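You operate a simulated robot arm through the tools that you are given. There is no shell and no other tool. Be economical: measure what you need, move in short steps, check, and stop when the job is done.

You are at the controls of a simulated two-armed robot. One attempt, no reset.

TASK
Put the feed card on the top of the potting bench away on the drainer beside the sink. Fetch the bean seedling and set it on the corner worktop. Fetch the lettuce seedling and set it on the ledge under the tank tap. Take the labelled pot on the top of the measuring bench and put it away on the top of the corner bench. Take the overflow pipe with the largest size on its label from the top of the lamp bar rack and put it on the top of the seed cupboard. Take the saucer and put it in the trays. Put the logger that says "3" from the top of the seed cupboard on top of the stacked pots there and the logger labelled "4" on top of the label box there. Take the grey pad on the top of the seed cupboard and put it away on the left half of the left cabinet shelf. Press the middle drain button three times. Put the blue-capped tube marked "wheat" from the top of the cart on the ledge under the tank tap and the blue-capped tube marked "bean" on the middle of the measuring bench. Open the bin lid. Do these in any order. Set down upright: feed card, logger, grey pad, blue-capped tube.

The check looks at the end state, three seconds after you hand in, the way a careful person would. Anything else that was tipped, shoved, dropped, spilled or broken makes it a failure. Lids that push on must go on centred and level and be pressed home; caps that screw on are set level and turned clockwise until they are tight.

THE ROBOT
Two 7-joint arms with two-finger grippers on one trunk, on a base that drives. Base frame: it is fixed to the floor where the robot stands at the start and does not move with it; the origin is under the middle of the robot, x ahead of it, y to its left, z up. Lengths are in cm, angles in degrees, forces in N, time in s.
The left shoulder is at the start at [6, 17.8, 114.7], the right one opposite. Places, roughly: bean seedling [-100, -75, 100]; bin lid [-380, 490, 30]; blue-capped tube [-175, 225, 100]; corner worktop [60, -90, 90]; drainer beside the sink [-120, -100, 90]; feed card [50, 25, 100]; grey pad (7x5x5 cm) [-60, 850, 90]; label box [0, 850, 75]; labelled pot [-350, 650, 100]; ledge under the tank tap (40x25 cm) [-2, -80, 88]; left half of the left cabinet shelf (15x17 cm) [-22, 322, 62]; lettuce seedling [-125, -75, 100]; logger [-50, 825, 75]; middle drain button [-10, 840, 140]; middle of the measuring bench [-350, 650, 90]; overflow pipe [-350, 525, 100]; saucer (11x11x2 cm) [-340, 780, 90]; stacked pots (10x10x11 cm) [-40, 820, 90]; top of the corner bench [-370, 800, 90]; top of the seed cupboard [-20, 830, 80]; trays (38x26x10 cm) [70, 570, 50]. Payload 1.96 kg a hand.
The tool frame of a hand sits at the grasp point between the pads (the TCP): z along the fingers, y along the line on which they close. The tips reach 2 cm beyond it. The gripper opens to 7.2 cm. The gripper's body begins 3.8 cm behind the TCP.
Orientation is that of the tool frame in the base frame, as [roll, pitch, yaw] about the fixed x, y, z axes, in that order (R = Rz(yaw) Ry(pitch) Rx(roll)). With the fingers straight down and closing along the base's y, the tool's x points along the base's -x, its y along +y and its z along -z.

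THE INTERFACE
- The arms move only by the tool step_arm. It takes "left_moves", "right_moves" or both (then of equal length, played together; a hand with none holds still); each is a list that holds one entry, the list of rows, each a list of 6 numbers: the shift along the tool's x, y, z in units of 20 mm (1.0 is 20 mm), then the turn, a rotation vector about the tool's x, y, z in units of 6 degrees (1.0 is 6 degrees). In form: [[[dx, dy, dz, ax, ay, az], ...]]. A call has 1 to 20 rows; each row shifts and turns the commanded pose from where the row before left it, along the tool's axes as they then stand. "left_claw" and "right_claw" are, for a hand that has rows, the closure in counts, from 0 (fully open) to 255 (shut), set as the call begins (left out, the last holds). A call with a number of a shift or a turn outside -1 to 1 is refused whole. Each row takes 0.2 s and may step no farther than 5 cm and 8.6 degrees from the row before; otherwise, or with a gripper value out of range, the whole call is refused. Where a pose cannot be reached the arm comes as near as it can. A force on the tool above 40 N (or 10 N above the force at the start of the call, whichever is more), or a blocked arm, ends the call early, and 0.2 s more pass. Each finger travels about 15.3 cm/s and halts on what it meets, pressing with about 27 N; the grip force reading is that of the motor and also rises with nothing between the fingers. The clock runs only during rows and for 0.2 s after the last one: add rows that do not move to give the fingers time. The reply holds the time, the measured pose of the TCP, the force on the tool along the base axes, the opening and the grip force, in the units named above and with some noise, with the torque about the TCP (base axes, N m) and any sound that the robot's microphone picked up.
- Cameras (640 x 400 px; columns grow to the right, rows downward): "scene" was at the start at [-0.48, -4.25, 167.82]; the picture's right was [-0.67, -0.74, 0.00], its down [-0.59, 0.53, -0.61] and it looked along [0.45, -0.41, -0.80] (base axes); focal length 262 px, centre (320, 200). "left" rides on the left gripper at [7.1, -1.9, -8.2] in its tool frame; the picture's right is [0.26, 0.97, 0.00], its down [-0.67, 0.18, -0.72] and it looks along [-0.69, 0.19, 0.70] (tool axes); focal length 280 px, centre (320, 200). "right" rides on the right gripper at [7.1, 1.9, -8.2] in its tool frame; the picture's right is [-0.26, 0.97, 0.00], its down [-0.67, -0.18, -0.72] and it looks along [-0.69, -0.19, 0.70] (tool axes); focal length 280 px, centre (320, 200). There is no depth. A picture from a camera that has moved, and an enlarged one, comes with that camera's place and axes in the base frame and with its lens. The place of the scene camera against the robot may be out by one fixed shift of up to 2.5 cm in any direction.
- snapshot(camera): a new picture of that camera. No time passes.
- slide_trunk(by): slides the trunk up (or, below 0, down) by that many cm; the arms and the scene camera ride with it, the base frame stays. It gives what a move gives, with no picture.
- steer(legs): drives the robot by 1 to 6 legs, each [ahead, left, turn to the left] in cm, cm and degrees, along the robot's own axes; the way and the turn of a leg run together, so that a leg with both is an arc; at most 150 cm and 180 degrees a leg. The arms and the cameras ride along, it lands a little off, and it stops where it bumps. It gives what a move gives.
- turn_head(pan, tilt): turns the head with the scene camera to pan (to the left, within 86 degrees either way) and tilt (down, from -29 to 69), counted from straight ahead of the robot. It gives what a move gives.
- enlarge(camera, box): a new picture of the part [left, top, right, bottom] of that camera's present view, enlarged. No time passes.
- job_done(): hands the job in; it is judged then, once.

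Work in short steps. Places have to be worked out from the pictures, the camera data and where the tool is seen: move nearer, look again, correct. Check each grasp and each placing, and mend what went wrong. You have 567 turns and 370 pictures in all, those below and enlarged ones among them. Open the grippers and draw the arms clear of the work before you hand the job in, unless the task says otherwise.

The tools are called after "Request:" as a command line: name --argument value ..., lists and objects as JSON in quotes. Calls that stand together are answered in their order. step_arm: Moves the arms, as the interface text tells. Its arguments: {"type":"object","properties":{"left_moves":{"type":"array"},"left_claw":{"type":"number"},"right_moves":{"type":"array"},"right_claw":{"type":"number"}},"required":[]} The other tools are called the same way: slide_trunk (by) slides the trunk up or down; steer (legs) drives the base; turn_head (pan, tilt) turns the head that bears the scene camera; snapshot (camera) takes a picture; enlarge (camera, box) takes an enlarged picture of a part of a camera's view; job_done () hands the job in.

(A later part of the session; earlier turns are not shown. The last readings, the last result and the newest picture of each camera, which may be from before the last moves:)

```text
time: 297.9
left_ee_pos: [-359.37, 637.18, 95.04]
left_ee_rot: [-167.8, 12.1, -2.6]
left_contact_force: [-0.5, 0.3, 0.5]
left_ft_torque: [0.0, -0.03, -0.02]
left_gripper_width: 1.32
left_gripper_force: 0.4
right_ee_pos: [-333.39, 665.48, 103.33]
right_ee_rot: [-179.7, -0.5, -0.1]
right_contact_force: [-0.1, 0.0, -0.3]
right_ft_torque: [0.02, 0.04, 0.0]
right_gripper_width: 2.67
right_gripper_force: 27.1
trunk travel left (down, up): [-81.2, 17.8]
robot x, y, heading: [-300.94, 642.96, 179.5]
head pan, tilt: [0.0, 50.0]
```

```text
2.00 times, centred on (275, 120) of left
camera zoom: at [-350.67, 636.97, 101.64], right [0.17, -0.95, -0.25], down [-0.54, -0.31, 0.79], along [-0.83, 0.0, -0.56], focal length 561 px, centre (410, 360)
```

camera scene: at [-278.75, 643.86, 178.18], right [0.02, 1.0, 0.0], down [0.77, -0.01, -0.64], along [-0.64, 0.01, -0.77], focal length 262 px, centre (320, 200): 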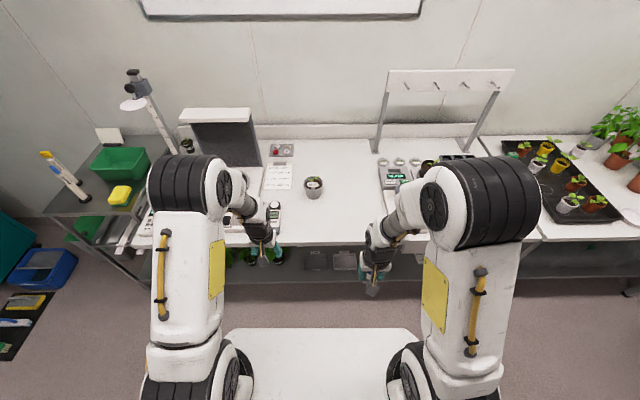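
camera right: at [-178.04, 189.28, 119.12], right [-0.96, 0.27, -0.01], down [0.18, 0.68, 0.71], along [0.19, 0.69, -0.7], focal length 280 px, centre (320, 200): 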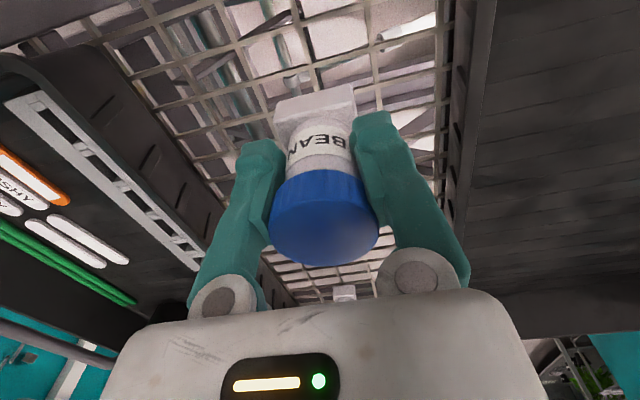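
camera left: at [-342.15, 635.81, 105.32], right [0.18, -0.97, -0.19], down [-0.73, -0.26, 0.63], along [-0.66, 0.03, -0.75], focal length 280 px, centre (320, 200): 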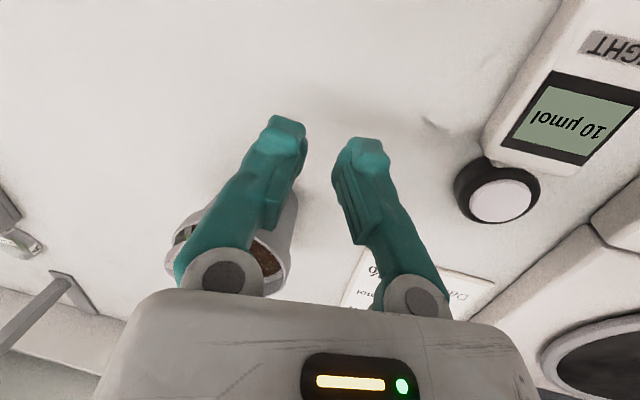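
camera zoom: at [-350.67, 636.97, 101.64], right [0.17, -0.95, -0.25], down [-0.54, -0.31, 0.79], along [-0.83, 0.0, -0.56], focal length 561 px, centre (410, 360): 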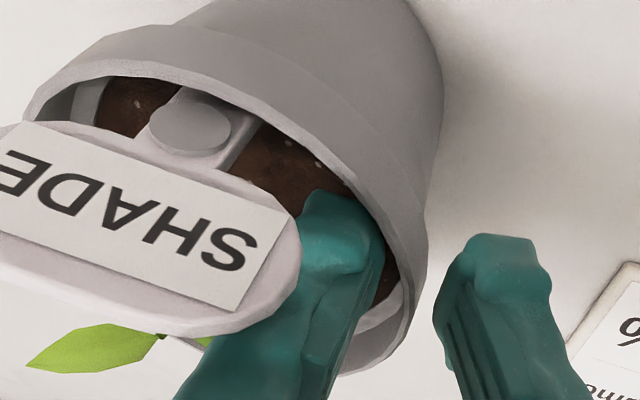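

Request:
step_arm --left_moves '[[[0.03, 0.05, 0.2, 0, 0, 0], [0.03, 0.05, 0.15, 0, 0, 0]]]'

Request:
step_arm --left_moves '[[[0, 0, 0, 0, 0, 0], [0, 0, 0, 0, 0, 0], [0, 0, 0, 0, 0, 0]]]' --left_claw 255

Request:
enlarge --camera "scene" --box '[260, 180, 360, 250]'

```text
time: 298.5
left_ee_pos: [-359.39, 637.17, 94.28]
left_ee_rot: [-167.8, 12.0, -2.6]
left_contact_force: [-0.9, 0.5, 0.6]
left_ft_torque: [0.01, -0.02, 0.03]
left_gripper_width: 1.3
left_gripper_force: 0.7
right_ee_pos: [-333.38, 665.59, 103.26]
right_ee_rot: [-179.6, -0.5, -0.2]
right_contact_force: [0.3, -0.3, -0.6]
right_ft_torque: [0.01, 0.01, 0.02]
right_gripper_width: 2.67
right_gripper_force: 27.5
trunk travel left (down, up): [-81.2, 17.8]
robot x, y, heading: [-300.6, 643.32, 179.8]
head pan, tilt: [0.0, 50.0]
```

```text
time: 299.3
left_ee_pos: [-359.46, 637.19, 94.35]
left_ee_rot: [-167.7, 11.9, -2.6]
left_contact_force: [0.5, 0.1, 0.1]
left_ft_torque: [0.02, -0.13, 0.04]
left_gripper_width: 0.59
left_gripper_force: 26.9
right_ee_pos: [-333.43, 665.53, 103.23]
right_ee_rot: [-179.8, -0.4, -0.2]
right_contact_force: [-0.1, 0.0, -1.9]
right_ft_torque: [-0.01, 0.0, -0.01]
right_gripper_width: 2.65
right_gripper_force: 27.1
trunk travel left (down, up): [-81.2, 17.8]
robot x, y, heading: [-301.28, 643.07, 179.7]
head pan, tilt: [0.0, 50.0]
```

```text
5.71 times, centred on (310, 215) of scene
camera zoom: at [-302.61, 644.07, 170.18], right [0.0, 1.0, 0.0], down [0.77, 0.0, -0.64], along [-0.64, 0.0, -0.77], focal length 1499 px, centre (377, 114)
```

zoom: 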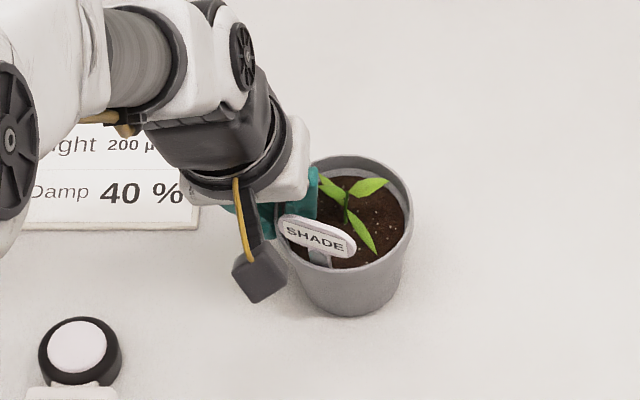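

Gripped (0.59). I lift gently, drawing back.

Request:
step_arm --left_moves '[[[-0.1, -0.1, -0.48, 0, 0, 0], [-0.1, -0.1, -0.48, 0, 0, 0], [0.32, -0.21, -0.86, 0, 0, 0], [0.32, -0.21, -0.86, 0, 0, 0], [0.32, -0.21, -0.86, 0, 0, 0], [0.32, -0.21, -0.86, 0, 0, 0], [0.6, -0.1, -0.4, 0, 0, 0], [0.6, -0.1, -0.4, 0, 0, 0]]]'

Request:
snapshot --camera "scene"

Request:
snapshot --camera "left"

```text
time: 301.1
left_ee_pos: [-352.73, 637.22, 103.82]
left_ee_rot: [-167.8, 12.2, -2.5]
left_contact_force: [-0.3, 1.1, -2.5]
left_ft_torque: [-0.07, 0.01, 0.01]
left_gripper_width: 0.58
left_gripper_force: 27.1
right_ee_pos: [-333.38, 665.52, 103.28]
right_ee_rot: [-179.7, -0.3, -0.2]
right_contact_force: [-0.2, 0.2, -1.1]
right_ft_torque: [0.03, -0.01, 0.0]
right_gripper_width: 2.66
right_gripper_force: 27.2
trunk travel left (down, up): [-81.2, 17.8]
robot x, y, heading: [-301.31, 643.23, 180.1]
head pan, tilt: [0.0, 50.0]
```

```text
230 pictures are left
camera scene: at [-302.59, 644.05, 170.18], right [0.0, 1.0, 0.0], down [0.77, 0.0, -0.64], along [-0.64, 0.0, -0.77], focal length 262 px, centre (320, 200)
```

scene: 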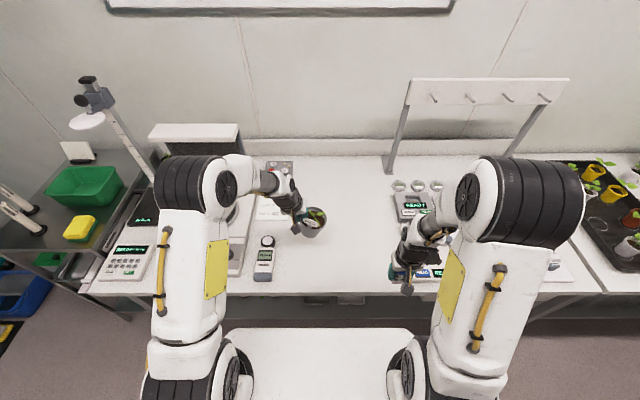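

```text
229 pictures are left
camera left: at [-343.94, 636.87, 110.42], right [0.17, -0.95, -0.25], down [-0.54, -0.31, 0.79], along [-0.83, 0.0, -0.56], focal length 280 px, centre (320, 200)
```

left: 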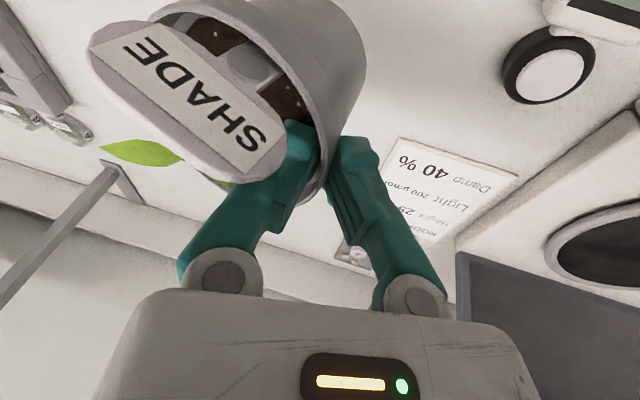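

Pot held. I move it aside and bring the bean tube over the middle of the bench (−352, 651).

Request:
step_arm --left_moves '[[[0.78, 0.9, -0.36, 0, 0, 0], [0.78, 0.9, -0.36, 0, 0, 0], [0.78, 0.9, -0.36, 0, 0, 0], [0.78, 0.9, -0.36, 0, 0, 0]]]'

Request:
step_arm --right_moves '[[[-0.5, 0.8, -0.2, 0, 0, 0], [-0.9, 0.8, -0.2, 0, 0, 0], [-0.98, 0.72, 0, 0, 0, 0], [-0.98, 0.7, 0, 0, 0, 0], [-0.98, 0.7, 0, 0, 0, 0], [-0.98, 0.7, 0, 0, 0, 0], [-0.98, 0.7, 0, 0, 0, 0], [-0.98, 0.7, 0, 0, 0, 0], [-0.98, 0.7, 0, 0, 0, 0], [-0.98, 0.7, 0, 0, 0, 0]]]'

Request:
snapshot --camera "scene"

Request:
snapshot --camera "right"

```text
time: 302.1
left_ee_pos: [-346.62, 629.06, 103.79]
left_ee_rot: [-167.7, 12.1, -2.5]
left_contact_force: [0.2, 0.6, -2.6]
left_ft_torque: [-0.07, -0.02, 0.02]
left_gripper_width: 0.6
left_gripper_force: 26.7
right_ee_pos: [-333.32, 665.47, 103.42]
right_ee_rot: [-179.6, -0.5, -0.3]
right_contact_force: [0.1, -0.8, -0.3]
right_ft_torque: [0.04, -0.02, -0.01]
right_gripper_width: 2.66
right_gripper_force: 27.1
trunk travel left (down, up): [-81.2, 17.8]
robot x, y, heading: [-301.0, 643.48, 179.9]
head pan, tilt: [0.0, 50.0]
```

```text
time: 304.3
left_ee_pos: [-346.76, 629.18, 103.67]
left_ee_rot: [-167.8, 12.0, -2.6]
left_contact_force: [1.3, -0.2, -3.4]
left_ft_torque: [-0.14, 0.02, -0.02]
left_gripper_width: 0.59
left_gripper_force: 26.4
right_ee_pos: [-352.11, 651.1, 103.85]
right_ee_rot: [-179.7, -0.5, -0.3]
right_contact_force: [0.4, -1.0, -0.3]
right_ft_torque: [-0.03, -0.01, -0.03]
right_gripper_width: 2.68
right_gripper_force: 27.2
trunk travel left (down, up): [-81.2, 17.8]
robot x, y, heading: [-300.69, 643.19, 179.8]
head pan, tilt: [0.0, 50.0]
```

```text
228 pictures are left
camera scene: at [-302.76, 643.97, 170.18], right [0.0, 1.0, 0.0], down [0.77, 0.0, -0.64], along [-0.64, 0.0, -0.77], focal length 262 px, centre (320, 200)
```

scene: 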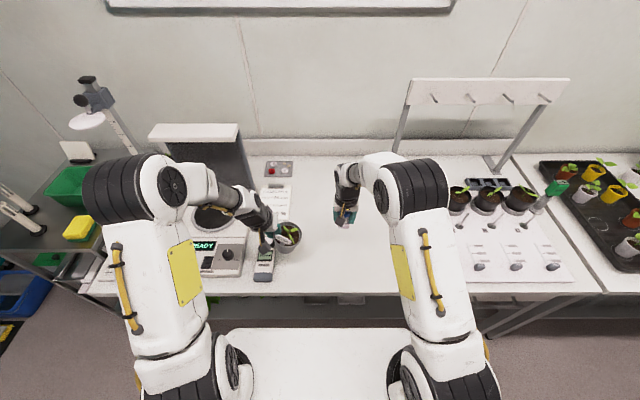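

```text
227 pictures are left
camera right: at [-345.1, 649.23, 112.0], right [-0.27, -0.96, -0.01], down [-0.68, 0.18, 0.71], along [-0.68, 0.19, -0.7], focal length 280 px, centre (320, 200)
```

right: 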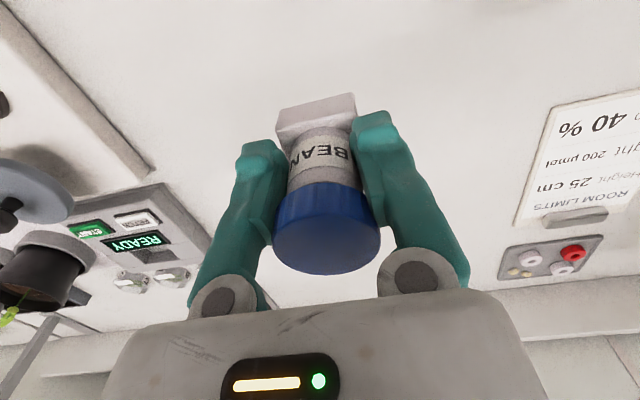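

Over the middle. I lower toward the surface.

Request:
step_arm --right_moves '[[[0, 0, 1, 0, 0, 0], [0, 0, 1, 0, 0, 0], [0, 0, 1, 0, 0, 0], [0, 0, 1, 0, 0, 0], [0, 0, 1, 0, 0, 0], [0, 0, 0.3, 0, 0, 0], [0, 0, 0.2, 0, 0, 0]]]'

Request:
step_arm --right_moves '[[[0, 0, 0.15, 0, 0, 0], [0, 0, 0.15, 0, 0, 0], [0, 0, 0.15, 0, 0, 0]]]'

```text
time: 305.9
left_ee_pos: [-346.69, 629.07, 103.72]
left_ee_rot: [-167.7, 12.0, -2.6]
left_contact_force: [-0.2, 0.5, -2.8]
left_ft_torque: [-0.09, 0.01, 0.0]
left_gripper_width: 0.59
left_gripper_force: 26.7
right_ee_pos: [-351.84, 651.1, 92.88]
right_ee_rot: [-179.7, -0.6, -0.2]
right_contact_force: [0.2, -0.3, 0.1]
right_ft_torque: [0.0, -0.02, 0.03]
right_gripper_width: 2.64
right_gripper_force: 27.2
trunk travel left (down, up): [-81.2, 17.8]
robot x, y, heading: [-301.11, 643.05, 179.9]
head pan, tilt: [0.0, 50.0]
```

```text
time: 306.7
left_ee_pos: [-346.59, 629.1, 103.83]
left_ee_rot: [-167.7, 12.0, -2.5]
left_contact_force: [0.6, 0.4, -3.4]
left_ft_torque: [-0.07, 0.02, -0.01]
left_gripper_width: 0.63
left_gripper_force: 26.7
right_ee_pos: [-351.81, 651.22, 91.92]
right_ee_rot: [-179.7, -0.4, -0.2]
right_contact_force: [0.3, 0.3, 0.2]
right_ft_torque: [0.03, 0.02, -0.01]
right_gripper_width: 2.67
right_gripper_force: 26.5
trunk travel left (down, up): [-81.2, 17.8]
robot x, y, heading: [-301.05, 643.65, 180.0]
head pan, tilt: [0.0, 50.0]
```

Request:
step_arm --right_moves '[[[0, 0, 0.15, 0, 0, 0], [0, 0, 0.15, 0, 0, 0], [0, 0, 0.15, 0, 0, 0]]]'

Request:
step_arm --right_moves '[[[0, 0, 0.1, 0, 0, 0], [0, 0, 0.1, 0, 0, 0]]]'

```text
time: 307.5
left_ee_pos: [-346.67, 629.22, 103.67]
left_ee_rot: [-167.8, 12.0, -2.6]
left_contact_force: [-0.4, -0.2, -3.8]
left_ft_torque: [-0.06, -0.02, -0.01]
left_gripper_width: 0.59
left_gripper_force: 27.2
right_ee_pos: [-351.74, 651.13, 91.09]
right_ee_rot: [-179.7, -0.4, -0.2]
right_contact_force: [-0.5, -0.3, -0.3]
right_ft_torque: [-0.04, 0.01, 0.01]
right_gripper_width: 2.67
right_gripper_force: 27.2
trunk travel left (down, up): [-81.2, 17.8]
robot x, y, heading: [-300.89, 643.58, 180.0]
head pan, tilt: [0.0, 50.0]
```

```text
time: 308.1
left_ee_pos: [-346.65, 629.05, 103.76]
left_ee_rot: [-167.7, 12.1, -2.5]
left_contact_force: [-0.2, 0.1, -2.5]
left_ft_torque: [-0.1, 0.0, -0.01]
left_gripper_width: 0.61
left_gripper_force: 27.3
right_ee_pos: [-351.94, 651.21, 90.84]
right_ee_rot: [-179.7, -0.4, -0.2]
right_contact_force: [0.7, 0.7, 6.4]
right_ft_torque: [0.03, 0.17, 0.01]
right_gripper_width: 2.69
right_gripper_force: 27.3
trunk travel left (down, up): [-81.2, 17.8]
robot x, y, heading: [-300.68, 643.49, 179.8]
head pan, tilt: [0.0, 50.0]
```

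Contact (bench z≈86.5). Release and retract.

Request:
step_arm --right_moves '[[[0, 0, 0, 0, 0, 0], [0, 0, 0, 0, 0, 0], [0, 0, -0.5, 0, 0, 0], [0, 0, -1, 0, 0, 0], [0, 0, -1, 0, 0, 0], [0, 0, -1, 0, 0, 0], [0, 0, -1, 0, 0, 0], [0, 0, -1, 0, 0, 0], [0, 0, -1, 0, 0, 0], [0.9, -0.6, -0.3, 0, 0, 0], [0.9, -0.6, -0.3, 0, 0, 0], [0.9, -0.6, 0, 0, 0, 0], [0.9, -0.6, 0, 0, 0, 0], [0.9, -0.6, 0, 0, 0, 0], [0.9, 0, 0, 0, 0, 0]]]' --right_claw 60

Request:
snapshot --camera "scene"

```text
time: 311.3
left_ee_pos: [-346.71, 629.09, 103.62]
left_ee_rot: [-167.7, 12.0, -2.5]
left_contact_force: [-0.3, 0.3, -2.3]
left_ft_torque: [-0.07, 0.0, 0.02]
left_gripper_width: 0.59
left_gripper_force: 26.4
right_ee_pos: [-341.07, 657.06, 105.13]
right_ee_rot: [-179.7, -0.4, -0.2]
right_contact_force: [0.0, 0.8, 0.1]
right_ft_torque: [0.01, 0.01, 0.0]
right_gripper_width: 5.5
right_gripper_force: 0.0
trunk travel left (down, up): [-81.2, 17.8]
robot x, y, heading: [-300.97, 643.33, 179.8]
head pan, tilt: [0.0, 50.0]
```

```text
226 pictures are left
camera scene: at [-302.58, 644.0, 170.18], right [0.0, 1.0, 0.0], down [0.77, 0.0, -0.64], along [-0.64, 0.0, -0.77], focal length 262 px, centre (320, 200)
```

scene: 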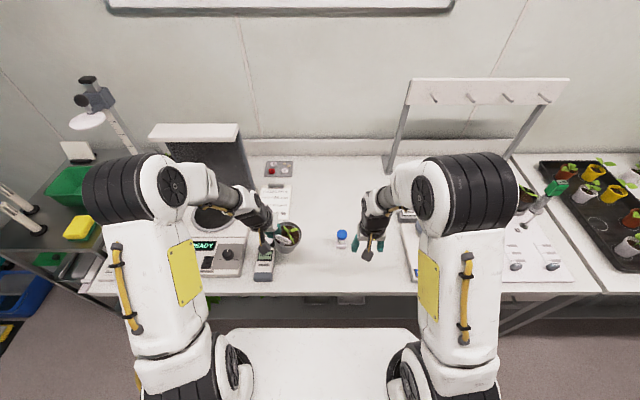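

The bean tube stands. I back off and slide right to the corner bench with the pot.

Request:
steer --legs '[[-30, 0, 0], [0, -142, 0]]'

Request:
turn_head --pan 0 --tilt 42

Request:
snapshot --camera "scene"

```text
time: 320.0
left_ee_pos: [-315.87, 771.75, 103.73]
left_ee_rot: [-167.8, 12.0, -2.9]
left_contact_force: [0.4, -0.4, -2.4]
left_ft_torque: [-0.08, -0.01, -0.02]
left_gripper_width: 0.58
left_gripper_force: 26.7
right_ee_pos: [-310.06, 799.77, 105.13]
right_ee_rot: [-179.7, -0.4, -0.5]
right_contact_force: [-0.3, 0.4, -0.1]
right_ft_torque: [-0.01, 0.02, 0.02]
right_gripper_width: 5.52
right_gripper_force: 0.2
trunk travel left (down, up): [-81.2, 17.8]
robot x, y, heading: [-269.88, 785.58, 179.9]
head pan, tilt: [0.0, 50.0]
```

```text
time: 320.7
left_ee_pos: [-315.75, 771.91, 103.74]
left_ee_rot: [-167.9, 12.0, -2.8]
left_contact_force: [-0.5, -0.1, -2.6]
left_ft_torque: [-0.08, -0.02, 0.02]
left_gripper_width: 0.58
left_gripper_force: 27.2
right_ee_pos: [-310.25, 799.69, 105.16]
right_ee_rot: [-179.7, -0.5, -0.5]
right_contact_force: [1.5, -0.2, -0.4]
right_ft_torque: [0.0, 0.0, -0.03]
right_gripper_width: 5.49
right_gripper_force: 0.0
trunk travel left (down, up): [-81.2, 17.8]
robot x, y, heading: [-269.83, 785.63, 179.5]
head pan, tilt: [0.0, 42.0]
```

```text
225 pictures are left
camera scene: at [-272.3, 786.46, 171.3], right [0.01, 1.0, 0.0], down [0.67, -0.01, -0.74], along [-0.74, 0.01, -0.67], focal length 262 px, centre (320, 200)
```

scene: 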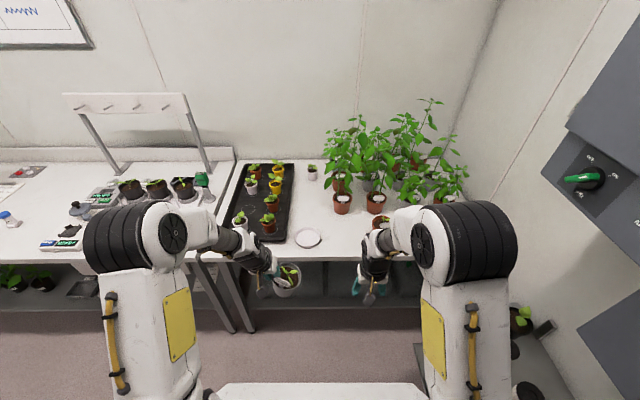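

There is free bench top right of the saucer at about (−341,798). I tuck the right hand, shift right and advance.

Request:
step_arm --right_moves '[[[1, 0, -0.3, 0, 0, 0], [1, 0, -0.3, 0, 0, 0], [1, 0, -0.3, 0, 0, 0], [1, 0, -0.3, 0, 0, 0], [1, 0, -0.3, 0, 0, 0]]]'

Request:
steer --legs '[[0, -9, 0], [20, 0, 0]]'

Request:
turn_head --pan 0 --tilt 55

Request:
snapshot --camera "scene"

Request:
snapshot --camera "left"

```text
time: 321.9
left_ee_pos: [-315.73, 771.93, 103.72]
left_ee_rot: [-167.8, 12.1, -2.9]
left_contact_force: [0.0, -0.3, -2.2]
left_ft_torque: [-0.1, 0.02, -0.02]
left_gripper_width: 0.59
left_gripper_force: 27.4
right_ee_pos: [-300.02, 799.61, 108.22]
right_ee_rot: [-179.7, -0.4, -0.5]
right_contact_force: [0.4, 0.2, -0.5]
right_ft_torque: [0.0, 0.04, 0.0]
right_gripper_width: 5.55
right_gripper_force: 0.0
trunk travel left (down, up): [-81.2, 17.8]
robot x, y, heading: [-269.86, 785.49, 179.7]
head pan, tilt: [0.0, 42.0]
```

```text
time: 324.2
left_ee_pos: [-335.57, 780.96, 103.75]
left_ee_rot: [-167.8, 12.1, -3.0]
left_contact_force: [-0.7, 0.3, -3.4]
left_ft_torque: [-0.09, 0.01, 0.01]
left_gripper_width: 0.62
left_gripper_force: 27.1
right_ee_pos: [-319.93, 808.89, 108.22]
right_ee_rot: [-179.7, -0.4, -0.5]
right_contact_force: [0.8, 0.3, -0.6]
right_ft_torque: [0.0, 0.01, 0.01]
right_gripper_width: 5.51
right_gripper_force: 0.0
trunk travel left (down, up): [-81.2, 17.8]
robot x, y, heading: [-289.67, 795.04, 179.9]
head pan, tilt: [0.0, 42.0]
```

```text
time: 325.0
left_ee_pos: [-335.63, 780.9, 103.56]
left_ee_rot: [-167.7, 12.0, -3.0]
left_contact_force: [-0.2, 0.4, -1.6]
left_ft_torque: [-0.11, -0.02, 0.01]
left_gripper_width: 0.62
left_gripper_force: 26.7
right_ee_pos: [-320.03, 808.83, 108.24]
right_ee_rot: [-179.7, -0.5, -0.5]
right_contact_force: [-0.3, 0.6, 0.4]
right_ft_torque: [0.02, 0.03, -0.03]
right_gripper_width: 5.52
right_gripper_force: 0.0
trunk travel left (down, up): [-81.2, 17.8]
robot x, y, heading: [-289.74, 794.9, 179.4]
head pan, tilt: [0.0, 55.0]
```

```text
224 pictures are left
camera scene: at [-291.18, 795.61, 169.53], right [0.01, 1.0, 0.0], down [0.82, -0.01, -0.57], along [-0.57, 0.0, -0.82], focal length 262 px, centre (320, 200)
```

scene: 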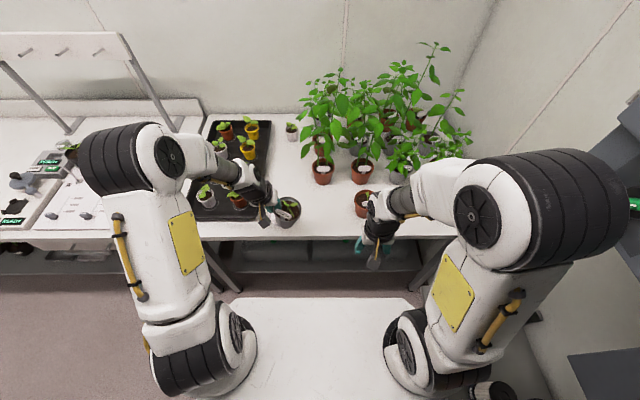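

```text
223 pictures are left
camera left: at [-327.05, 780.65, 110.3], right [0.17, -0.95, -0.25], down [-0.54, -0.3, 0.79], along [-0.83, 0.01, -0.56], focal length 280 px, centre (320, 200)
```

left: 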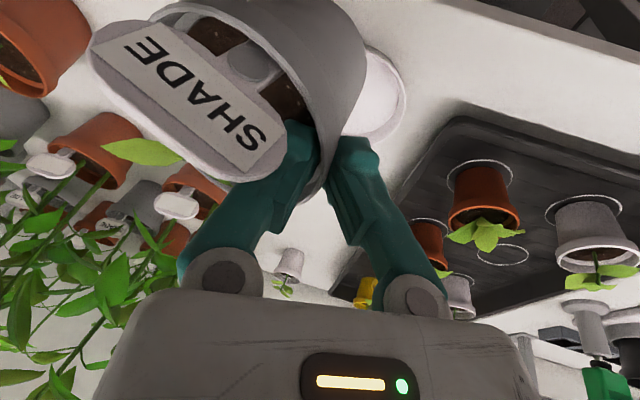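

Saucer at (−342,779), terracotta pot near (−348,812). I carry the SHADE pot to (−346,796).

Request:
step_arm --left_moves '[[[-0.97, -0.94, 0.42, 0, 0, 0], [-0.97, -0.94, 0.42, 0, 0, 0], [-0.97, -0.94, 0.42, 0, 0, 0], [-0.97, -0.94, 0.42, 0, 0, 0], [-0.97, -0.94, 0.42, 0, 0, 0]]]'

Request:
enlarge --camera "scene" --box '[250, 150, 390, 250]'

Request:
snapshot --camera "left"

```text
time: 326.2
left_ee_pos: [-345.27, 791.63, 103.51]
left_ee_rot: [-167.8, 12.0, -2.9]
left_contact_force: [1.2, 0.3, -2.5]
left_ft_torque: [-0.1, -0.05, 0.01]
left_gripper_width: 0.61
left_gripper_force: 26.9
right_ee_pos: [-319.97, 808.83, 108.2]
right_ee_rot: [-179.7, -0.5, -0.5]
right_contact_force: [0.6, 0.4, 0.1]
right_ft_torque: [0.03, -0.02, 0.03]
right_gripper_width: 5.53
right_gripper_force: 0.0
trunk travel left (down, up): [-81.2, 17.8]
robot x, y, heading: [-289.6, 794.98, 179.6]
head pan, tilt: [0.0, 55.0]
```

```text
4.00 times, centred on (320, 200) of scene
camera zoom: at [-291.16, 795.72, 169.53], right [0.01, 1.0, 0.0], down [0.82, -0.01, -0.57], along [-0.57, 0.0, -0.82], focal length 1049 px, centre (320, 200)
```

zoom: 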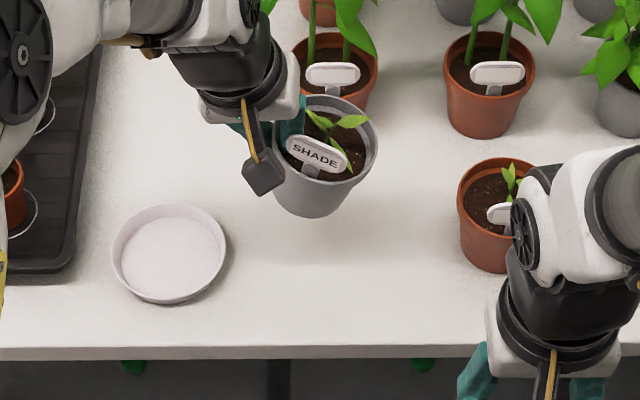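

```text
221 pictures are left
camera left: at [-336.45, 791.29, 110.2], right [0.17, -0.95, -0.25], down [-0.54, -0.3, 0.79], along [-0.83, 0.01, -0.56], focal length 280 px, centre (320, 200)
```

left: 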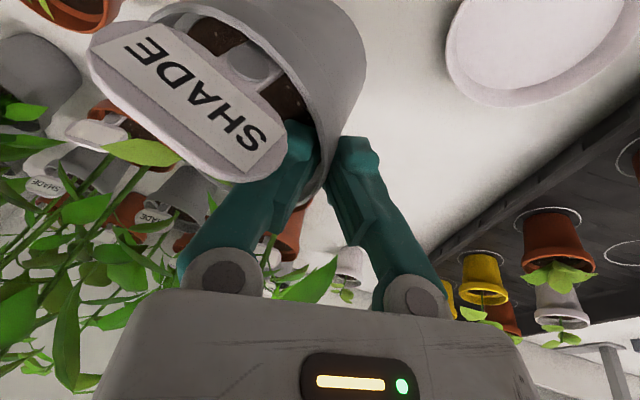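

The pot's right side droops ~11°; I tilt the hand +12° to level it and lower to just above the bench.

Request:
step_arm --left_moves '[[[0, 0, 0, 0.7, 0, 0], [0, 0, 0, 0.7, 0, 0], [0, 0, 0, 0.6, 0, 0], [0.2, 0.37, 0.9, 0, 0, 0], [0.2, 0.37, 0.9, 0, 0, 0], [0.2, 0.37, 0.9, 0, 0, 0]]]'

Request:
enlarge --camera "scene" --box '[270, 160, 370, 235]'

```text
time: 327.6
left_ee_pos: [-345.2, 791.59, 97.71]
left_ee_rot: [-155.8, 12.1, -2.8]
left_contact_force: [0.5, 0.1, -2.3]
left_ft_torque: [-0.11, 0.0, 0.02]
left_gripper_width: 0.59
left_gripper_force: 27.6
right_ee_pos: [-320.09, 808.72, 108.12]
right_ee_rot: [-179.7, -0.5, -0.5]
right_contact_force: [0.4, 0.3, -0.4]
right_ft_torque: [-0.01, -0.03, -0.02]
right_gripper_width: 5.5
right_gripper_force: 0.0
trunk travel left (down, up): [-81.2, 17.8]
robot x, y, heading: [-289.93, 795.15, 179.6]
head pan, tilt: [0.0, 55.0]
```

```text
5.33 times, centred on (320, 198) of scene
camera zoom: at [-291.12, 795.59, 169.53], right [0.01, 1.0, 0.0], down [0.82, -0.01, -0.57], along [-0.57, 0.01, -0.82], focal length 1399 px, centre (320, 213)
```

zoom: 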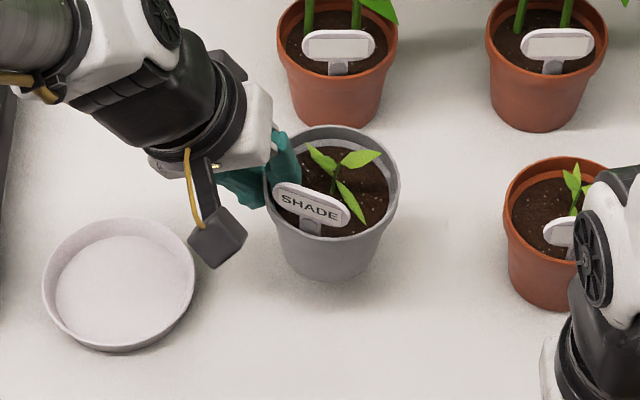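

Level. Lower slowly until contact.

Request:
step_arm --left_moves '[[[0.08, 0.16, 0.36, 0, 0, 0], [0.06, 0.12, 0.27, 0, 0, 0], [0.04, 0.08, 0.18, 0, 0, 0], [0.04, 0.08, 0.18, 0, 0, 0]]]'

Request:
step_arm --left_moves '[[[0.03, 0.06, 0.13, 0, 0, 0], [0.03, 0.06, 0.13, 0, 0, 0]]]'

```text
time: 328.6
left_ee_pos: [-345.09, 791.76, 95.38]
left_ee_rot: [-155.8, 12.0, -2.9]
left_contact_force: [0.1, -0.2, -3.3]
left_ft_torque: [-0.11, -0.01, 0.03]
left_gripper_width: 0.61
left_gripper_force: 26.5
right_ee_pos: [-320.13, 808.72, 108.17]
right_ee_rot: [-179.7, -0.5, -0.4]
right_contact_force: [-0.4, -0.2, -0.3]
right_ft_torque: [-0.01, 0.0, 0.01]
right_gripper_width: 5.51
right_gripper_force: 0.0
trunk travel left (down, up): [-81.2, 17.8]
robot x, y, heading: [-289.53, 795.23, 179.5]
head pan, tilt: [0.0, 55.0]
```

```text
time: 329.2
left_ee_pos: [-345.09, 791.76, 94.97]
left_ee_rot: [-155.8, 11.9, -2.9]
left_contact_force: [-0.4, 0.0, -2.9]
left_ft_torque: [-0.08, 0.04, 0.03]
left_gripper_width: 0.58
left_gripper_force: 27.4
right_ee_pos: [-320.09, 808.71, 108.19]
right_ee_rot: [-179.7, -0.5, -0.6]
right_contact_force: [0.3, -0.2, 0.2]
right_ft_torque: [0.01, -0.01, -0.01]
right_gripper_width: 5.52
right_gripper_force: 0.0
trunk travel left (down, up): [-81.2, 17.8]
robot x, y, heading: [-289.48, 794.77, 179.5]
head pan, tilt: [0.0, 55.0]
```

Request:
step_arm --left_moves '[[[0.03, 0.06, 0.13, 0, 0, 0], [0.03, 0.06, 0.13, 0, 0, 0]]]'

Request:
step_arm --left_moves '[[[0.02, 0.04, 0.09, 0, 0, 0], [0.02, 0.04, 0.09, 0, 0, 0]]]'

```text
time: 329.8
left_ee_pos: [-345.18, 791.7, 94.38]
left_ee_rot: [-155.8, 12.1, -2.9]
left_contact_force: [-0.4, -0.9, 2.8]
left_ft_torque: [-0.07, -0.02, -0.02]
left_gripper_width: 0.61
left_gripper_force: 27.2
right_ee_pos: [-319.96, 808.68, 108.18]
right_ee_rot: [-179.6, -0.5, -0.5]
right_contact_force: [-0.6, 0.0, -0.7]
right_ft_torque: [-0.02, 0.0, 0.03]
right_gripper_width: 5.51
right_gripper_force: 0.0
trunk travel left (down, up): [-81.2, 17.8]
robot x, y, heading: [-289.84, 795.14, 179.7]
head pan, tilt: [0.0, 55.0]
```

```text
time: 330.4
left_ee_pos: [-345.06, 791.55, 94.15]
left_ee_rot: [-155.8, 12.4, -2.8]
left_contact_force: [-0.2, -6.4, 25.4]
left_ft_torque: [-0.04, -0.33, -0.09]
left_gripper_width: 0.61
left_gripper_force: 27.1
right_ee_pos: [-319.82, 808.79, 108.39]
right_ee_rot: [-179.6, -0.3, -0.5]
right_contact_force: [0.3, -0.3, 0.7]
right_ft_torque: [0.05, -0.01, -0.01]
right_gripper_width: 5.49
right_gripper_force: 0.0
trunk travel left (down, up): [-81.2, 17.8]
robot x, y, heading: [-289.64, 795.21, 179.5]
head pan, tilt: [0.0, 55.0]
```

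Down. I relieve, open slightly (1.3 cm) and lift straight up.

Request:
step_arm --left_moves '[[[-0.02, -0.04, -0.09, 0, 0, 0], [0, 0, 0, 0, 0, 0]]]'

Request:
step_arm --left_moves '[[[0, 0, 0, 0, 0, 0], [0, 0, 0, 0, 0, 0]]]' --left_claw 212

Request:
step_arm --left_moves '[[[-0.06, -0.12, -0.27, 0, 0, 0], [-0.06, -0.12, -0.27, 0, 0, 0], [-0.06, -0.12, -0.27, 0, 0, 0], [-0.1, -0.2, -0.45, 0, 0, 0], [-0.1, -0.2, -0.45, 0, 0, 0], [-0.2, -0.4, -0.9, 0, 0, 0], [-0.2, -0.4, -0.9, 0, 0, 0], [-0.2, -0.4, -0.9, 0, 0, 0]]]'

Request:
enlarge --camera "scene" --box '[270, 150, 370, 235]'

```text
time: 331.0
left_ee_pos: [-345.09, 791.67, 94.15]
left_ee_rot: [-155.8, 12.2, -2.9]
left_contact_force: [-5.0, -3.5, 19.7]
left_ft_torque: [-0.02, 0.1, 0.06]
left_gripper_width: 0.6
left_gripper_force: 26.8
right_ee_pos: [-319.86, 808.81, 108.11]
right_ee_rot: [-179.8, -0.4, -0.4]
right_contact_force: [-0.1, -0.7, 0.9]
right_ft_torque: [0.01, -0.01, -0.02]
right_gripper_width: 5.51
right_gripper_force: 0.1
trunk travel left (down, up): [-81.2, 17.8]
robot x, y, heading: [-290.12, 794.84, 179.3]
head pan, tilt: [0.0, 55.0]
```

```text
time: 331.6
left_ee_pos: [-345.2, 791.74, 94.1]
left_ee_rot: [-155.8, 12.0, -3.0]
left_contact_force: [0.4, -1.1, -0.1]
left_ft_torque: [-0.01, -0.02, 0.0]
left_gripper_width: 1.2
left_gripper_force: 0.1
right_ee_pos: [-320.01, 808.77, 108.15]
right_ee_rot: [-179.8, -0.4, -0.5]
right_contact_force: [0.7, -0.4, 0.3]
right_ft_torque: [-0.01, 0.03, 0.0]
right_gripper_width: 5.5
right_gripper_force: 0.1
trunk travel left (down, up): [-81.2, 17.8]
robot x, y, heading: [-289.81, 794.69, 179.4]
head pan, tilt: [0.0, 55.0]
```

```text
time: 333.4
left_ee_pos: [-344.93, 791.72, 103.85]
left_ee_rot: [-155.8, 12.0, -2.9]
left_contact_force: [-0.3, 0.3, 0.8]
left_ft_torque: [0.02, -0.01, 0.01]
left_gripper_width: 1.24
left_gripper_force: 0.1
right_ee_pos: [-319.96, 808.67, 108.21]
right_ee_rot: [-179.7, -0.5, -0.5]
right_contact_force: [0.7, 0.1, -0.5]
right_ft_torque: [-0.01, 0.0, -0.01]
right_gripper_width: 5.49
right_gripper_force: 0.0
trunk travel left (down, up): [-81.2, 17.8]
robot x, y, heading: [-289.76, 795.09, 179.4]
head pan, tilt: [0.0, 55.0]
```

```text
4.71 times, centred on (320, 192) of scene
camera zoom: at [-290.98, 795.63, 169.53], right [0.01, 1.0, 0.0], down [0.82, -0.01, -0.57], along [-0.57, 0.0, -0.82], focal length 1234 px, centre (320, 235)
```

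zoom: 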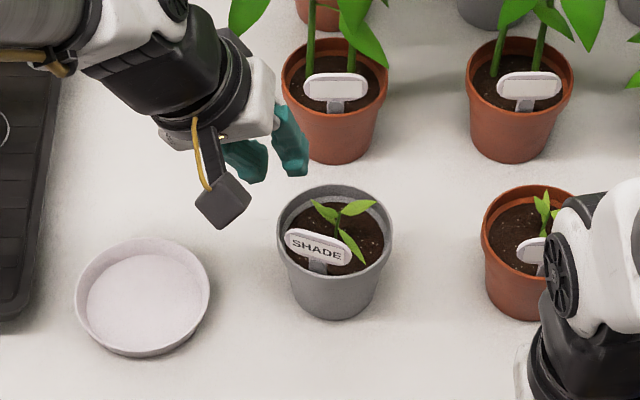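

The SHADE pot stands. Next the saucer: I reset the left hand to pointing straight down and hover above the saucer's right rim.

Request:
step_arm --left_moves '[[[0, 0, 0, -1, 0, 0], [0, 0, 0, -1, 0, 0], [0, 0, 0, 0, 1, 0], [0, 0, 0, 0, 1, 0], [0, 0, 0, 0, 0.5, 0], [0, 0, 0, -1, 0, 0], [0, 0, 0, -1, 0, 0], [0.6, 0.8, 0, 0, 0, 0], [0.6, 0.8, 0, 0, 0, 0], [0.6, 0.8, 0, 0, 0, 0], [0.6, 0.8, 0, 0, 0, 0]]]' --left_claw 150

Request:
snapshot --camera "left"

```text
time: 335.8
left_ee_pos: [-340.68, 784.8, 103.55]
left_ee_rot: [-174.0, -2.5, -6.0]
left_contact_force: [0.5, -0.2, 0.4]
left_ft_torque: [0.03, -0.02, 0.0]
left_gripper_width: 2.97
left_gripper_force: 0.1
left hand out of reach, approached as far as the arm can: row 7
right_ee_pos: [-320.0, 808.73, 108.27]
right_ee_rot: [-179.6, -0.4, -0.6]
right_contact_force: [0.9, -0.2, 0.1]
right_ft_torque: [0.0, 0.0, 0.02]
right_gripper_width: 5.53
right_gripper_force: 0.1
trunk travel left (down, up): [-81.2, 17.8]
robot x, y, heading: [-290.09, 794.88, 179.7]
head pan, tilt: [0.0, 55.0]
```

```text
218 pictures are left
camera left: at [-334.0, 785.12, 112.07], right [0.16, -0.98, -0.09], down [-0.73, -0.18, 0.66], along [-0.67, -0.04, -0.74], focal length 280 px, centre (320, 200)
```

left: 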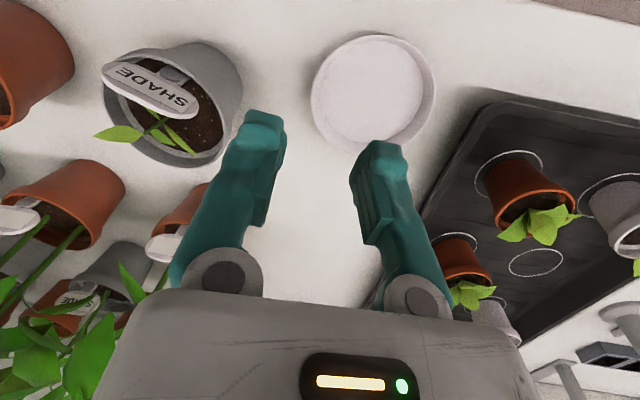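

Saucer centre (−342,781.7), r≈5.1. The near rim (x≈−337) is the clearest; I turn the hand 84° to close along x there.

Request:
step_arm --left_moves '[[[0, 0, 0, -1, -0.4, 1], [0.5, 0.4, 0, 0, 0, 1], [0.5, 0.4, 0, 0, 0, 1], [0, 0, 0, 0, 0, 1], [0, 0, 0, 0, 0, 1], [0, 0, 0, 0, 0, 1], [0, 0, 0, 0, 0, 1], [0, 0, 0, 0, 0, 1], [0, 0, 0, 0, 0, 1], [0, 0, 0, 0, 0, 1], [0, 0, 0, 0, 0, 1], [0, 0, 0, 0, 0, 1], [0, 0, 0, 0, 0, 1], [0, 0, 0, 0, 0, 1]]]'

Request:
snapshot --camera "left"

Request:
enlarge --camera "scene" --box '[250, 150, 390, 250]'

```text
refused: row 1 steps farther than a row can; nothing moved
```

```text
217 pictures are left
camera left: at [-334.0, 785.12, 112.07], right [0.16, -0.98, -0.09], down [-0.73, -0.18, 0.66], along [-0.67, -0.04, -0.74], focal length 280 px, centre (320, 200)
```

left: 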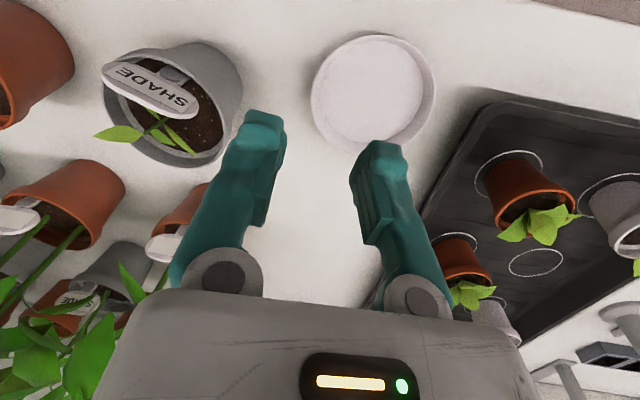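

```text
4.00 times, centred on (320, 200) of scene
camera zoom: at [-290.97, 795.54, 169.53], right [0.01, 1.0, 0.0], down [0.82, -0.01, -0.57], along [-0.57, 0.01, -0.82], focal length 1049 px, centre (320, 200)
```

zoom: 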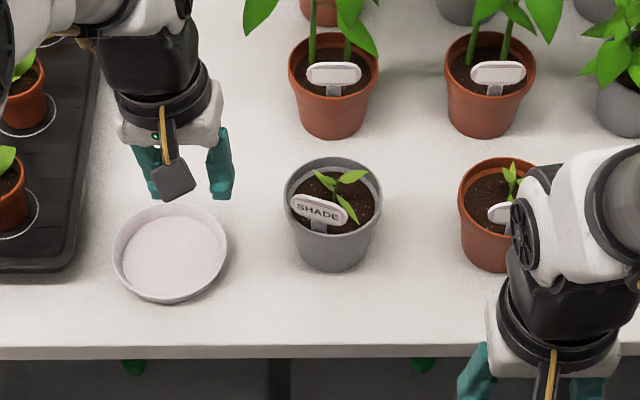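

The turn row was too large; I split it.

Request:
step_arm --left_moves '[[[0, 0, 0, -1, 0, 0], [0, 0, 0, 0, -0.4, 0], [0.5, 0.4, 0, 0, 0, 1], [0.5, 0.4, 0, 0, 0, 1], [0, 0, 0, 0, 0, 1], [0, 0, 0, 0, 0, 1], [0, 0, 0, 0, 0, 1], [0, 0, 0, 0, 0, 1], [0, 0, 0, 0, 0, 1], [0, 0, 0, 0, 0, 1], [0, 0, 0, 0, 0, 1], [0, 0, 0, 0, 0, 1], [0, 0, 0, 0, 0, 1], [0, 0, 0, 0, 0, 1], [0, 0, 0, 0, 0, 1], [0, 0, 0, 0, 0, 1]]]'

Request:
snapshot --camera "left"

```text
time: 339.2
left_ee_pos: [-339.18, 782.97, 103.52]
left_ee_rot: [-179.9, 0.0, -90.1]
left_contact_force: [0.1, -1.3, -0.5]
left_ft_torque: [-0.02, 0.01, 0.02]
left_gripper_width: 2.97
left_gripper_force: 0.1
right_ee_pos: [-320.05, 808.83, 108.19]
right_ee_rot: [-179.7, -0.5, -0.5]
right_contact_force: [-0.4, 1.0, -0.4]
right_ft_torque: [-0.01, 0.0, -0.02]
right_gripper_width: 5.49
right_gripper_force: 0.1
trunk travel left (down, up): [-81.2, 17.8]
robot x, y, heading: [-290.0, 795.02, 179.4]
head pan, tilt: [0.0, 55.0]
```

```text
215 pictures are left
camera left: at [-337.27, 775.84, 111.63], right [-0.97, -0.26, 0.0], down [-0.18, 0.68, 0.71], along [-0.18, 0.69, -0.7], focal length 280 px, centre (320, 200)
```

left: 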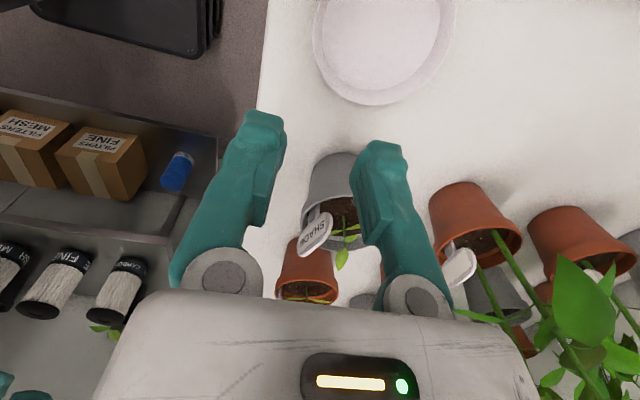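

The saucer's near wall is at x≈−338.2, y≈781. I align over it and descend.

Request:
step_arm --left_moves '[[[0.5, -0.25, 0.5, 0, 0, 0], [0.5, -0.25, 0.5, 0, 0, 0], [0, 0, 1, 0, 0, 0], [0, 0, 1, 0, 0, 0], [0, 0, 1, 0, 0, 0], [0, 0, 1, 0, 0, 0]]]' --left_claw 170

Request:
snapshot --camera "left"

```text
time: 340.6
left_ee_pos: [-338.26, 780.87, 93.45]
left_ee_rot: [-179.9, 0.0, -90.1]
left_contact_force: [0.4, 0.0, -0.6]
left_ft_torque: [-0.03, -0.05, -0.01]
left_gripper_width: 2.41
left_gripper_force: 0.0
right_ee_pos: [-320.07, 808.76, 108.37]
right_ee_rot: [-179.7, -0.4, -0.5]
right_contact_force: [-0.6, 0.2, 0.1]
right_ft_torque: [0.02, -0.03, -0.03]
right_gripper_width: 5.51
right_gripper_force: 0.1
trunk travel left (down, up): [-81.2, 17.8]
robot x, y, heading: [-289.85, 794.54, 179.6]
head pan, tilt: [0.0, 55.0]
```

```text
214 pictures are left
camera left: at [-336.34, 773.84, 101.63], right [-0.97, -0.26, 0.0], down [-0.18, 0.68, 0.71], along [-0.19, 0.69, -0.7], focal length 280 px, centre (320, 200)
```

left: 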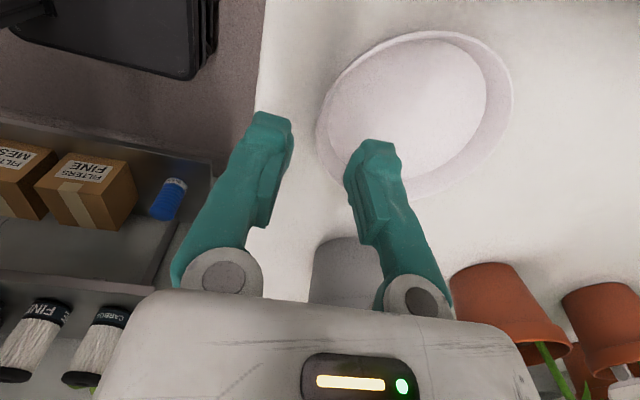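

Request:
step_arm --left_moves '[[[0, 0, 0.7, 0, 0, 0], [0, 0, 0.5, 0, 0, 0], [0, 0, 0.4, 0, 0, 0], [0, 0, 0.3, 0, 0, 0]]]'

Request:
step_arm --left_moves '[[[0, 0, 0, 0, 0, 0], [0, 0, 0, 0, 0, 0], [0, 0, 0, 0, 0, 0]]]' --left_claw 255

Request:
step_arm --left_moves '[[[0, 0, -0.5, 0, 0, 0], [0, 0, -0.5, 0, 0, 0], [0, 0, -0.5, 0, 0, 0]]]'

Request:
snapshot --camera "left"

```text
time: 341.6
left_ee_pos: [-338.19, 780.87, 89.8]
left_ee_rot: [-179.9, 0.0, -90.0]
left_contact_force: [-0.5, 0.1, -0.2]
left_ft_torque: [0.02, 0.01, 0.02]
left_gripper_width: 2.4
left_gripper_force: 0.1
right_ee_pos: [-320.01, 808.82, 108.21]
right_ee_rot: [-179.6, -0.5, -0.5]
right_contact_force: [-0.8, 0.0, 0.1]
right_ft_torque: [0.01, 0.0, 0.0]
right_gripper_width: 5.51
right_gripper_force: 0.2
trunk travel left (down, up): [-81.2, 17.8]
robot x, y, heading: [-289.55, 794.72, 179.4]
head pan, tilt: [0.0, 55.0]
```

```text
time: 342.4
left_ee_pos: [-338.09, 781.0, 89.75]
left_ee_rot: [180.0, 0.1, -90.1]
left_contact_force: [-0.8, -0.3, 0.1]
left_ft_torque: [0.02, 0.03, -0.01]
left_gripper_width: 0.02
left_gripper_force: 27.3
right_ee_pos: [-320.04, 808.87, 108.16]
right_ee_rot: [-179.8, -0.4, -0.5]
right_contact_force: [0.6, 0.3, 0.6]
right_ft_torque: [-0.03, -0.02, 0.0]
right_gripper_width: 5.5
right_gripper_force: 0.2
trunk travel left (down, up): [-81.2, 17.8]
robot x, y, heading: [-289.9, 794.76, 179.7]
head pan, tilt: [0.0, 55.0]
```

```text
time: 343.2
left_ee_pos: [-338.13, 781.1, 92.69]
left_ee_rot: [-179.8, 0.0, -90.0]
left_contact_force: [-0.1, -0.6, -0.1]
left_ft_torque: [0.06, -0.02, -0.01]
left_gripper_width: 0.0
left_gripper_force: 27.4
right_ee_pos: [-320.02, 808.88, 108.23]
right_ee_rot: [-179.7, -0.4, -0.5]
right_contact_force: [-0.1, 0.0, 0.4]
right_ft_torque: [0.01, 0.0, -0.03]
right_gripper_width: 5.52
right_gripper_force: 0.0
trunk travel left (down, up): [-81.2, 17.8]
robot x, y, heading: [-290.08, 794.92, 179.4]
head pan, tilt: [0.0, 55.0]
```

```text
213 pictures are left
camera left: at [-336.24, 773.87, 100.85], right [-0.97, -0.26, 0.0], down [-0.18, 0.67, 0.71], along [-0.19, 0.69, -0.7], focal length 280 px, centre (320, 200)
```

left: 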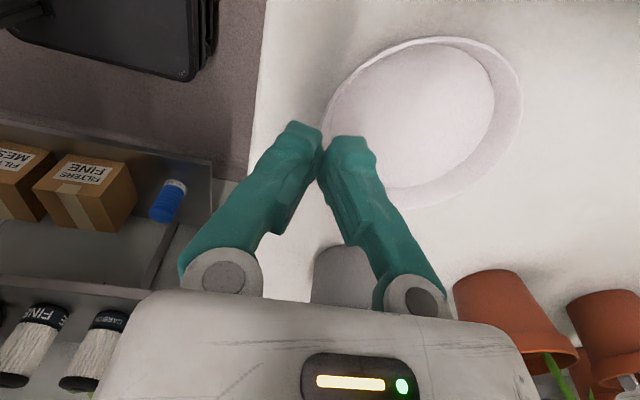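

The fingers closed above the wall, so it is lower than thought. I open again and go down until contact.

Request:
step_arm --left_moves '[[[0, 0, 0, 0, 0, 0], [0, 0, 0, 0, 0, 0], [0, 0, 0.8, 0, 0, 0], [0, 0, 0.7, 0, 0, 0], [0, 0, 0.2, 0, 0, 0]]]' --left_claw 170

Request:
step_arm --left_moves '[[[0, 0, 0.15, 0, 0, 0], [0, 0, 0.1, 0, 0, 0]]]'

Request:
step_arm --left_moves '[[[0, 0, 0.1, 0, 0, 0], [0, 0, 0.1, 0, 0, 0]]]'

```text
time: 344.4
left_ee_pos: [-338.15, 780.96, 89.3]
left_ee_rot: [-179.9, -0.1, -89.9]
left_contact_force: [0.2, -0.5, -0.1]
left_ft_torque: [-0.03, 0.01, -0.02]
left_gripper_width: 2.38
left_gripper_force: 0.2
right_ee_pos: [-320.0, 808.83, 108.24]
right_ee_rot: [-179.6, -0.5, -0.5]
right_contact_force: [-0.5, -0.4, 0.2]
right_ft_torque: [0.01, -0.04, 0.0]
right_gripper_width: 5.51
right_gripper_force: 0.1
trunk travel left (down, up): [-81.2, 17.8]
robot x, y, heading: [-290.0, 794.85, 179.4]
head pan, tilt: [0.0, 55.0]
```

```text
time: 345.0
left_ee_pos: [-338.16, 780.82, 88.84]
left_ee_rot: [-179.9, 0.1, -90.0]
left_contact_force: [-0.8, 0.4, 1.0]
left_ft_torque: [-0.01, 0.01, 0.0]
left_gripper_width: 2.4
left_gripper_force: 0.1
right_ee_pos: [-319.99, 808.9, 108.18]
right_ee_rot: [-179.7, -0.5, -0.4]
right_contact_force: [-0.8, -0.4, 0.8]
right_ft_torque: [-0.01, 0.01, -0.01]
right_gripper_width: 5.51
right_gripper_force: 0.1
trunk travel left (down, up): [-81.2, 17.8]
robot x, y, heading: [-289.82, 795.15, 179.5]
head pan, tilt: [0.0, 55.0]
```

```text
time: 345.6
left_ee_pos: [-338.24, 780.92, 88.47]
left_ee_rot: [-179.9, 0.0, -90.0]
left_contact_force: [0.6, 0.4, 0.7]
left_ft_torque: [-0.01, 0.0, -0.02]
left_gripper_width: 2.38
left_gripper_force: 0.1
right_ee_pos: [-319.96, 808.88, 108.06]
right_ee_rot: [-179.8, -0.4, -0.5]
right_contact_force: [0.6, 0.0, -0.4]
right_ft_torque: [-0.01, 0.01, -0.04]
right_gripper_width: 5.52
right_gripper_force: 0.0
trunk travel left (down, up): [-81.2, 17.8]
robot x, y, heading: [-290.07, 794.6, 179.6]
head pan, tilt: [0.0, 55.0]
```

Request:
step_arm --left_moves '[[[0, 0, 0.1, 0, 0, 0], [0, 0, 0.1, 0, 0, 0]]]'

Request:
snapshot --camera "left"

```text
time: 346.2
left_ee_pos: [-338.15, 780.86, 88.19]
left_ee_rot: [179.8, -0.1, -89.9]
left_contact_force: [-0.8, -2.2, 22.4]
left_ft_torque: [-0.02, 0.47, 0.06]
left_gripper_width: 2.4
left_gripper_force: 0.0
right_ee_pos: [-319.82, 808.89, 108.35]
right_ee_rot: [-179.8, -0.3, -0.4]
right_contact_force: [0.6, -0.1, -0.1]
right_ft_torque: [-0.02, 0.01, 0.0]
right_gripper_width: 5.49
right_gripper_force: 0.0
trunk travel left (down, up): [-81.2, 17.8]
robot x, y, heading: [-290.2, 794.66, 179.8]
head pan, tilt: [0.0, 55.0]
```

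```text
212 pictures are left
camera left: at [-336.17, 773.82, 96.32], right [-0.96, -0.26, 0.0], down [-0.18, 0.68, 0.72], along [-0.19, 0.69, -0.7], focal length 280 px, centre (320, 200)
```

left: 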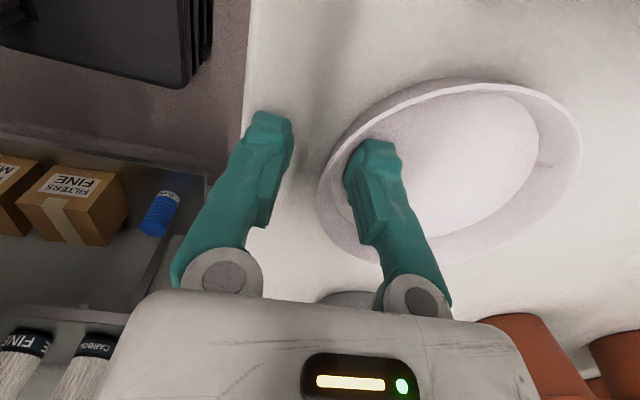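

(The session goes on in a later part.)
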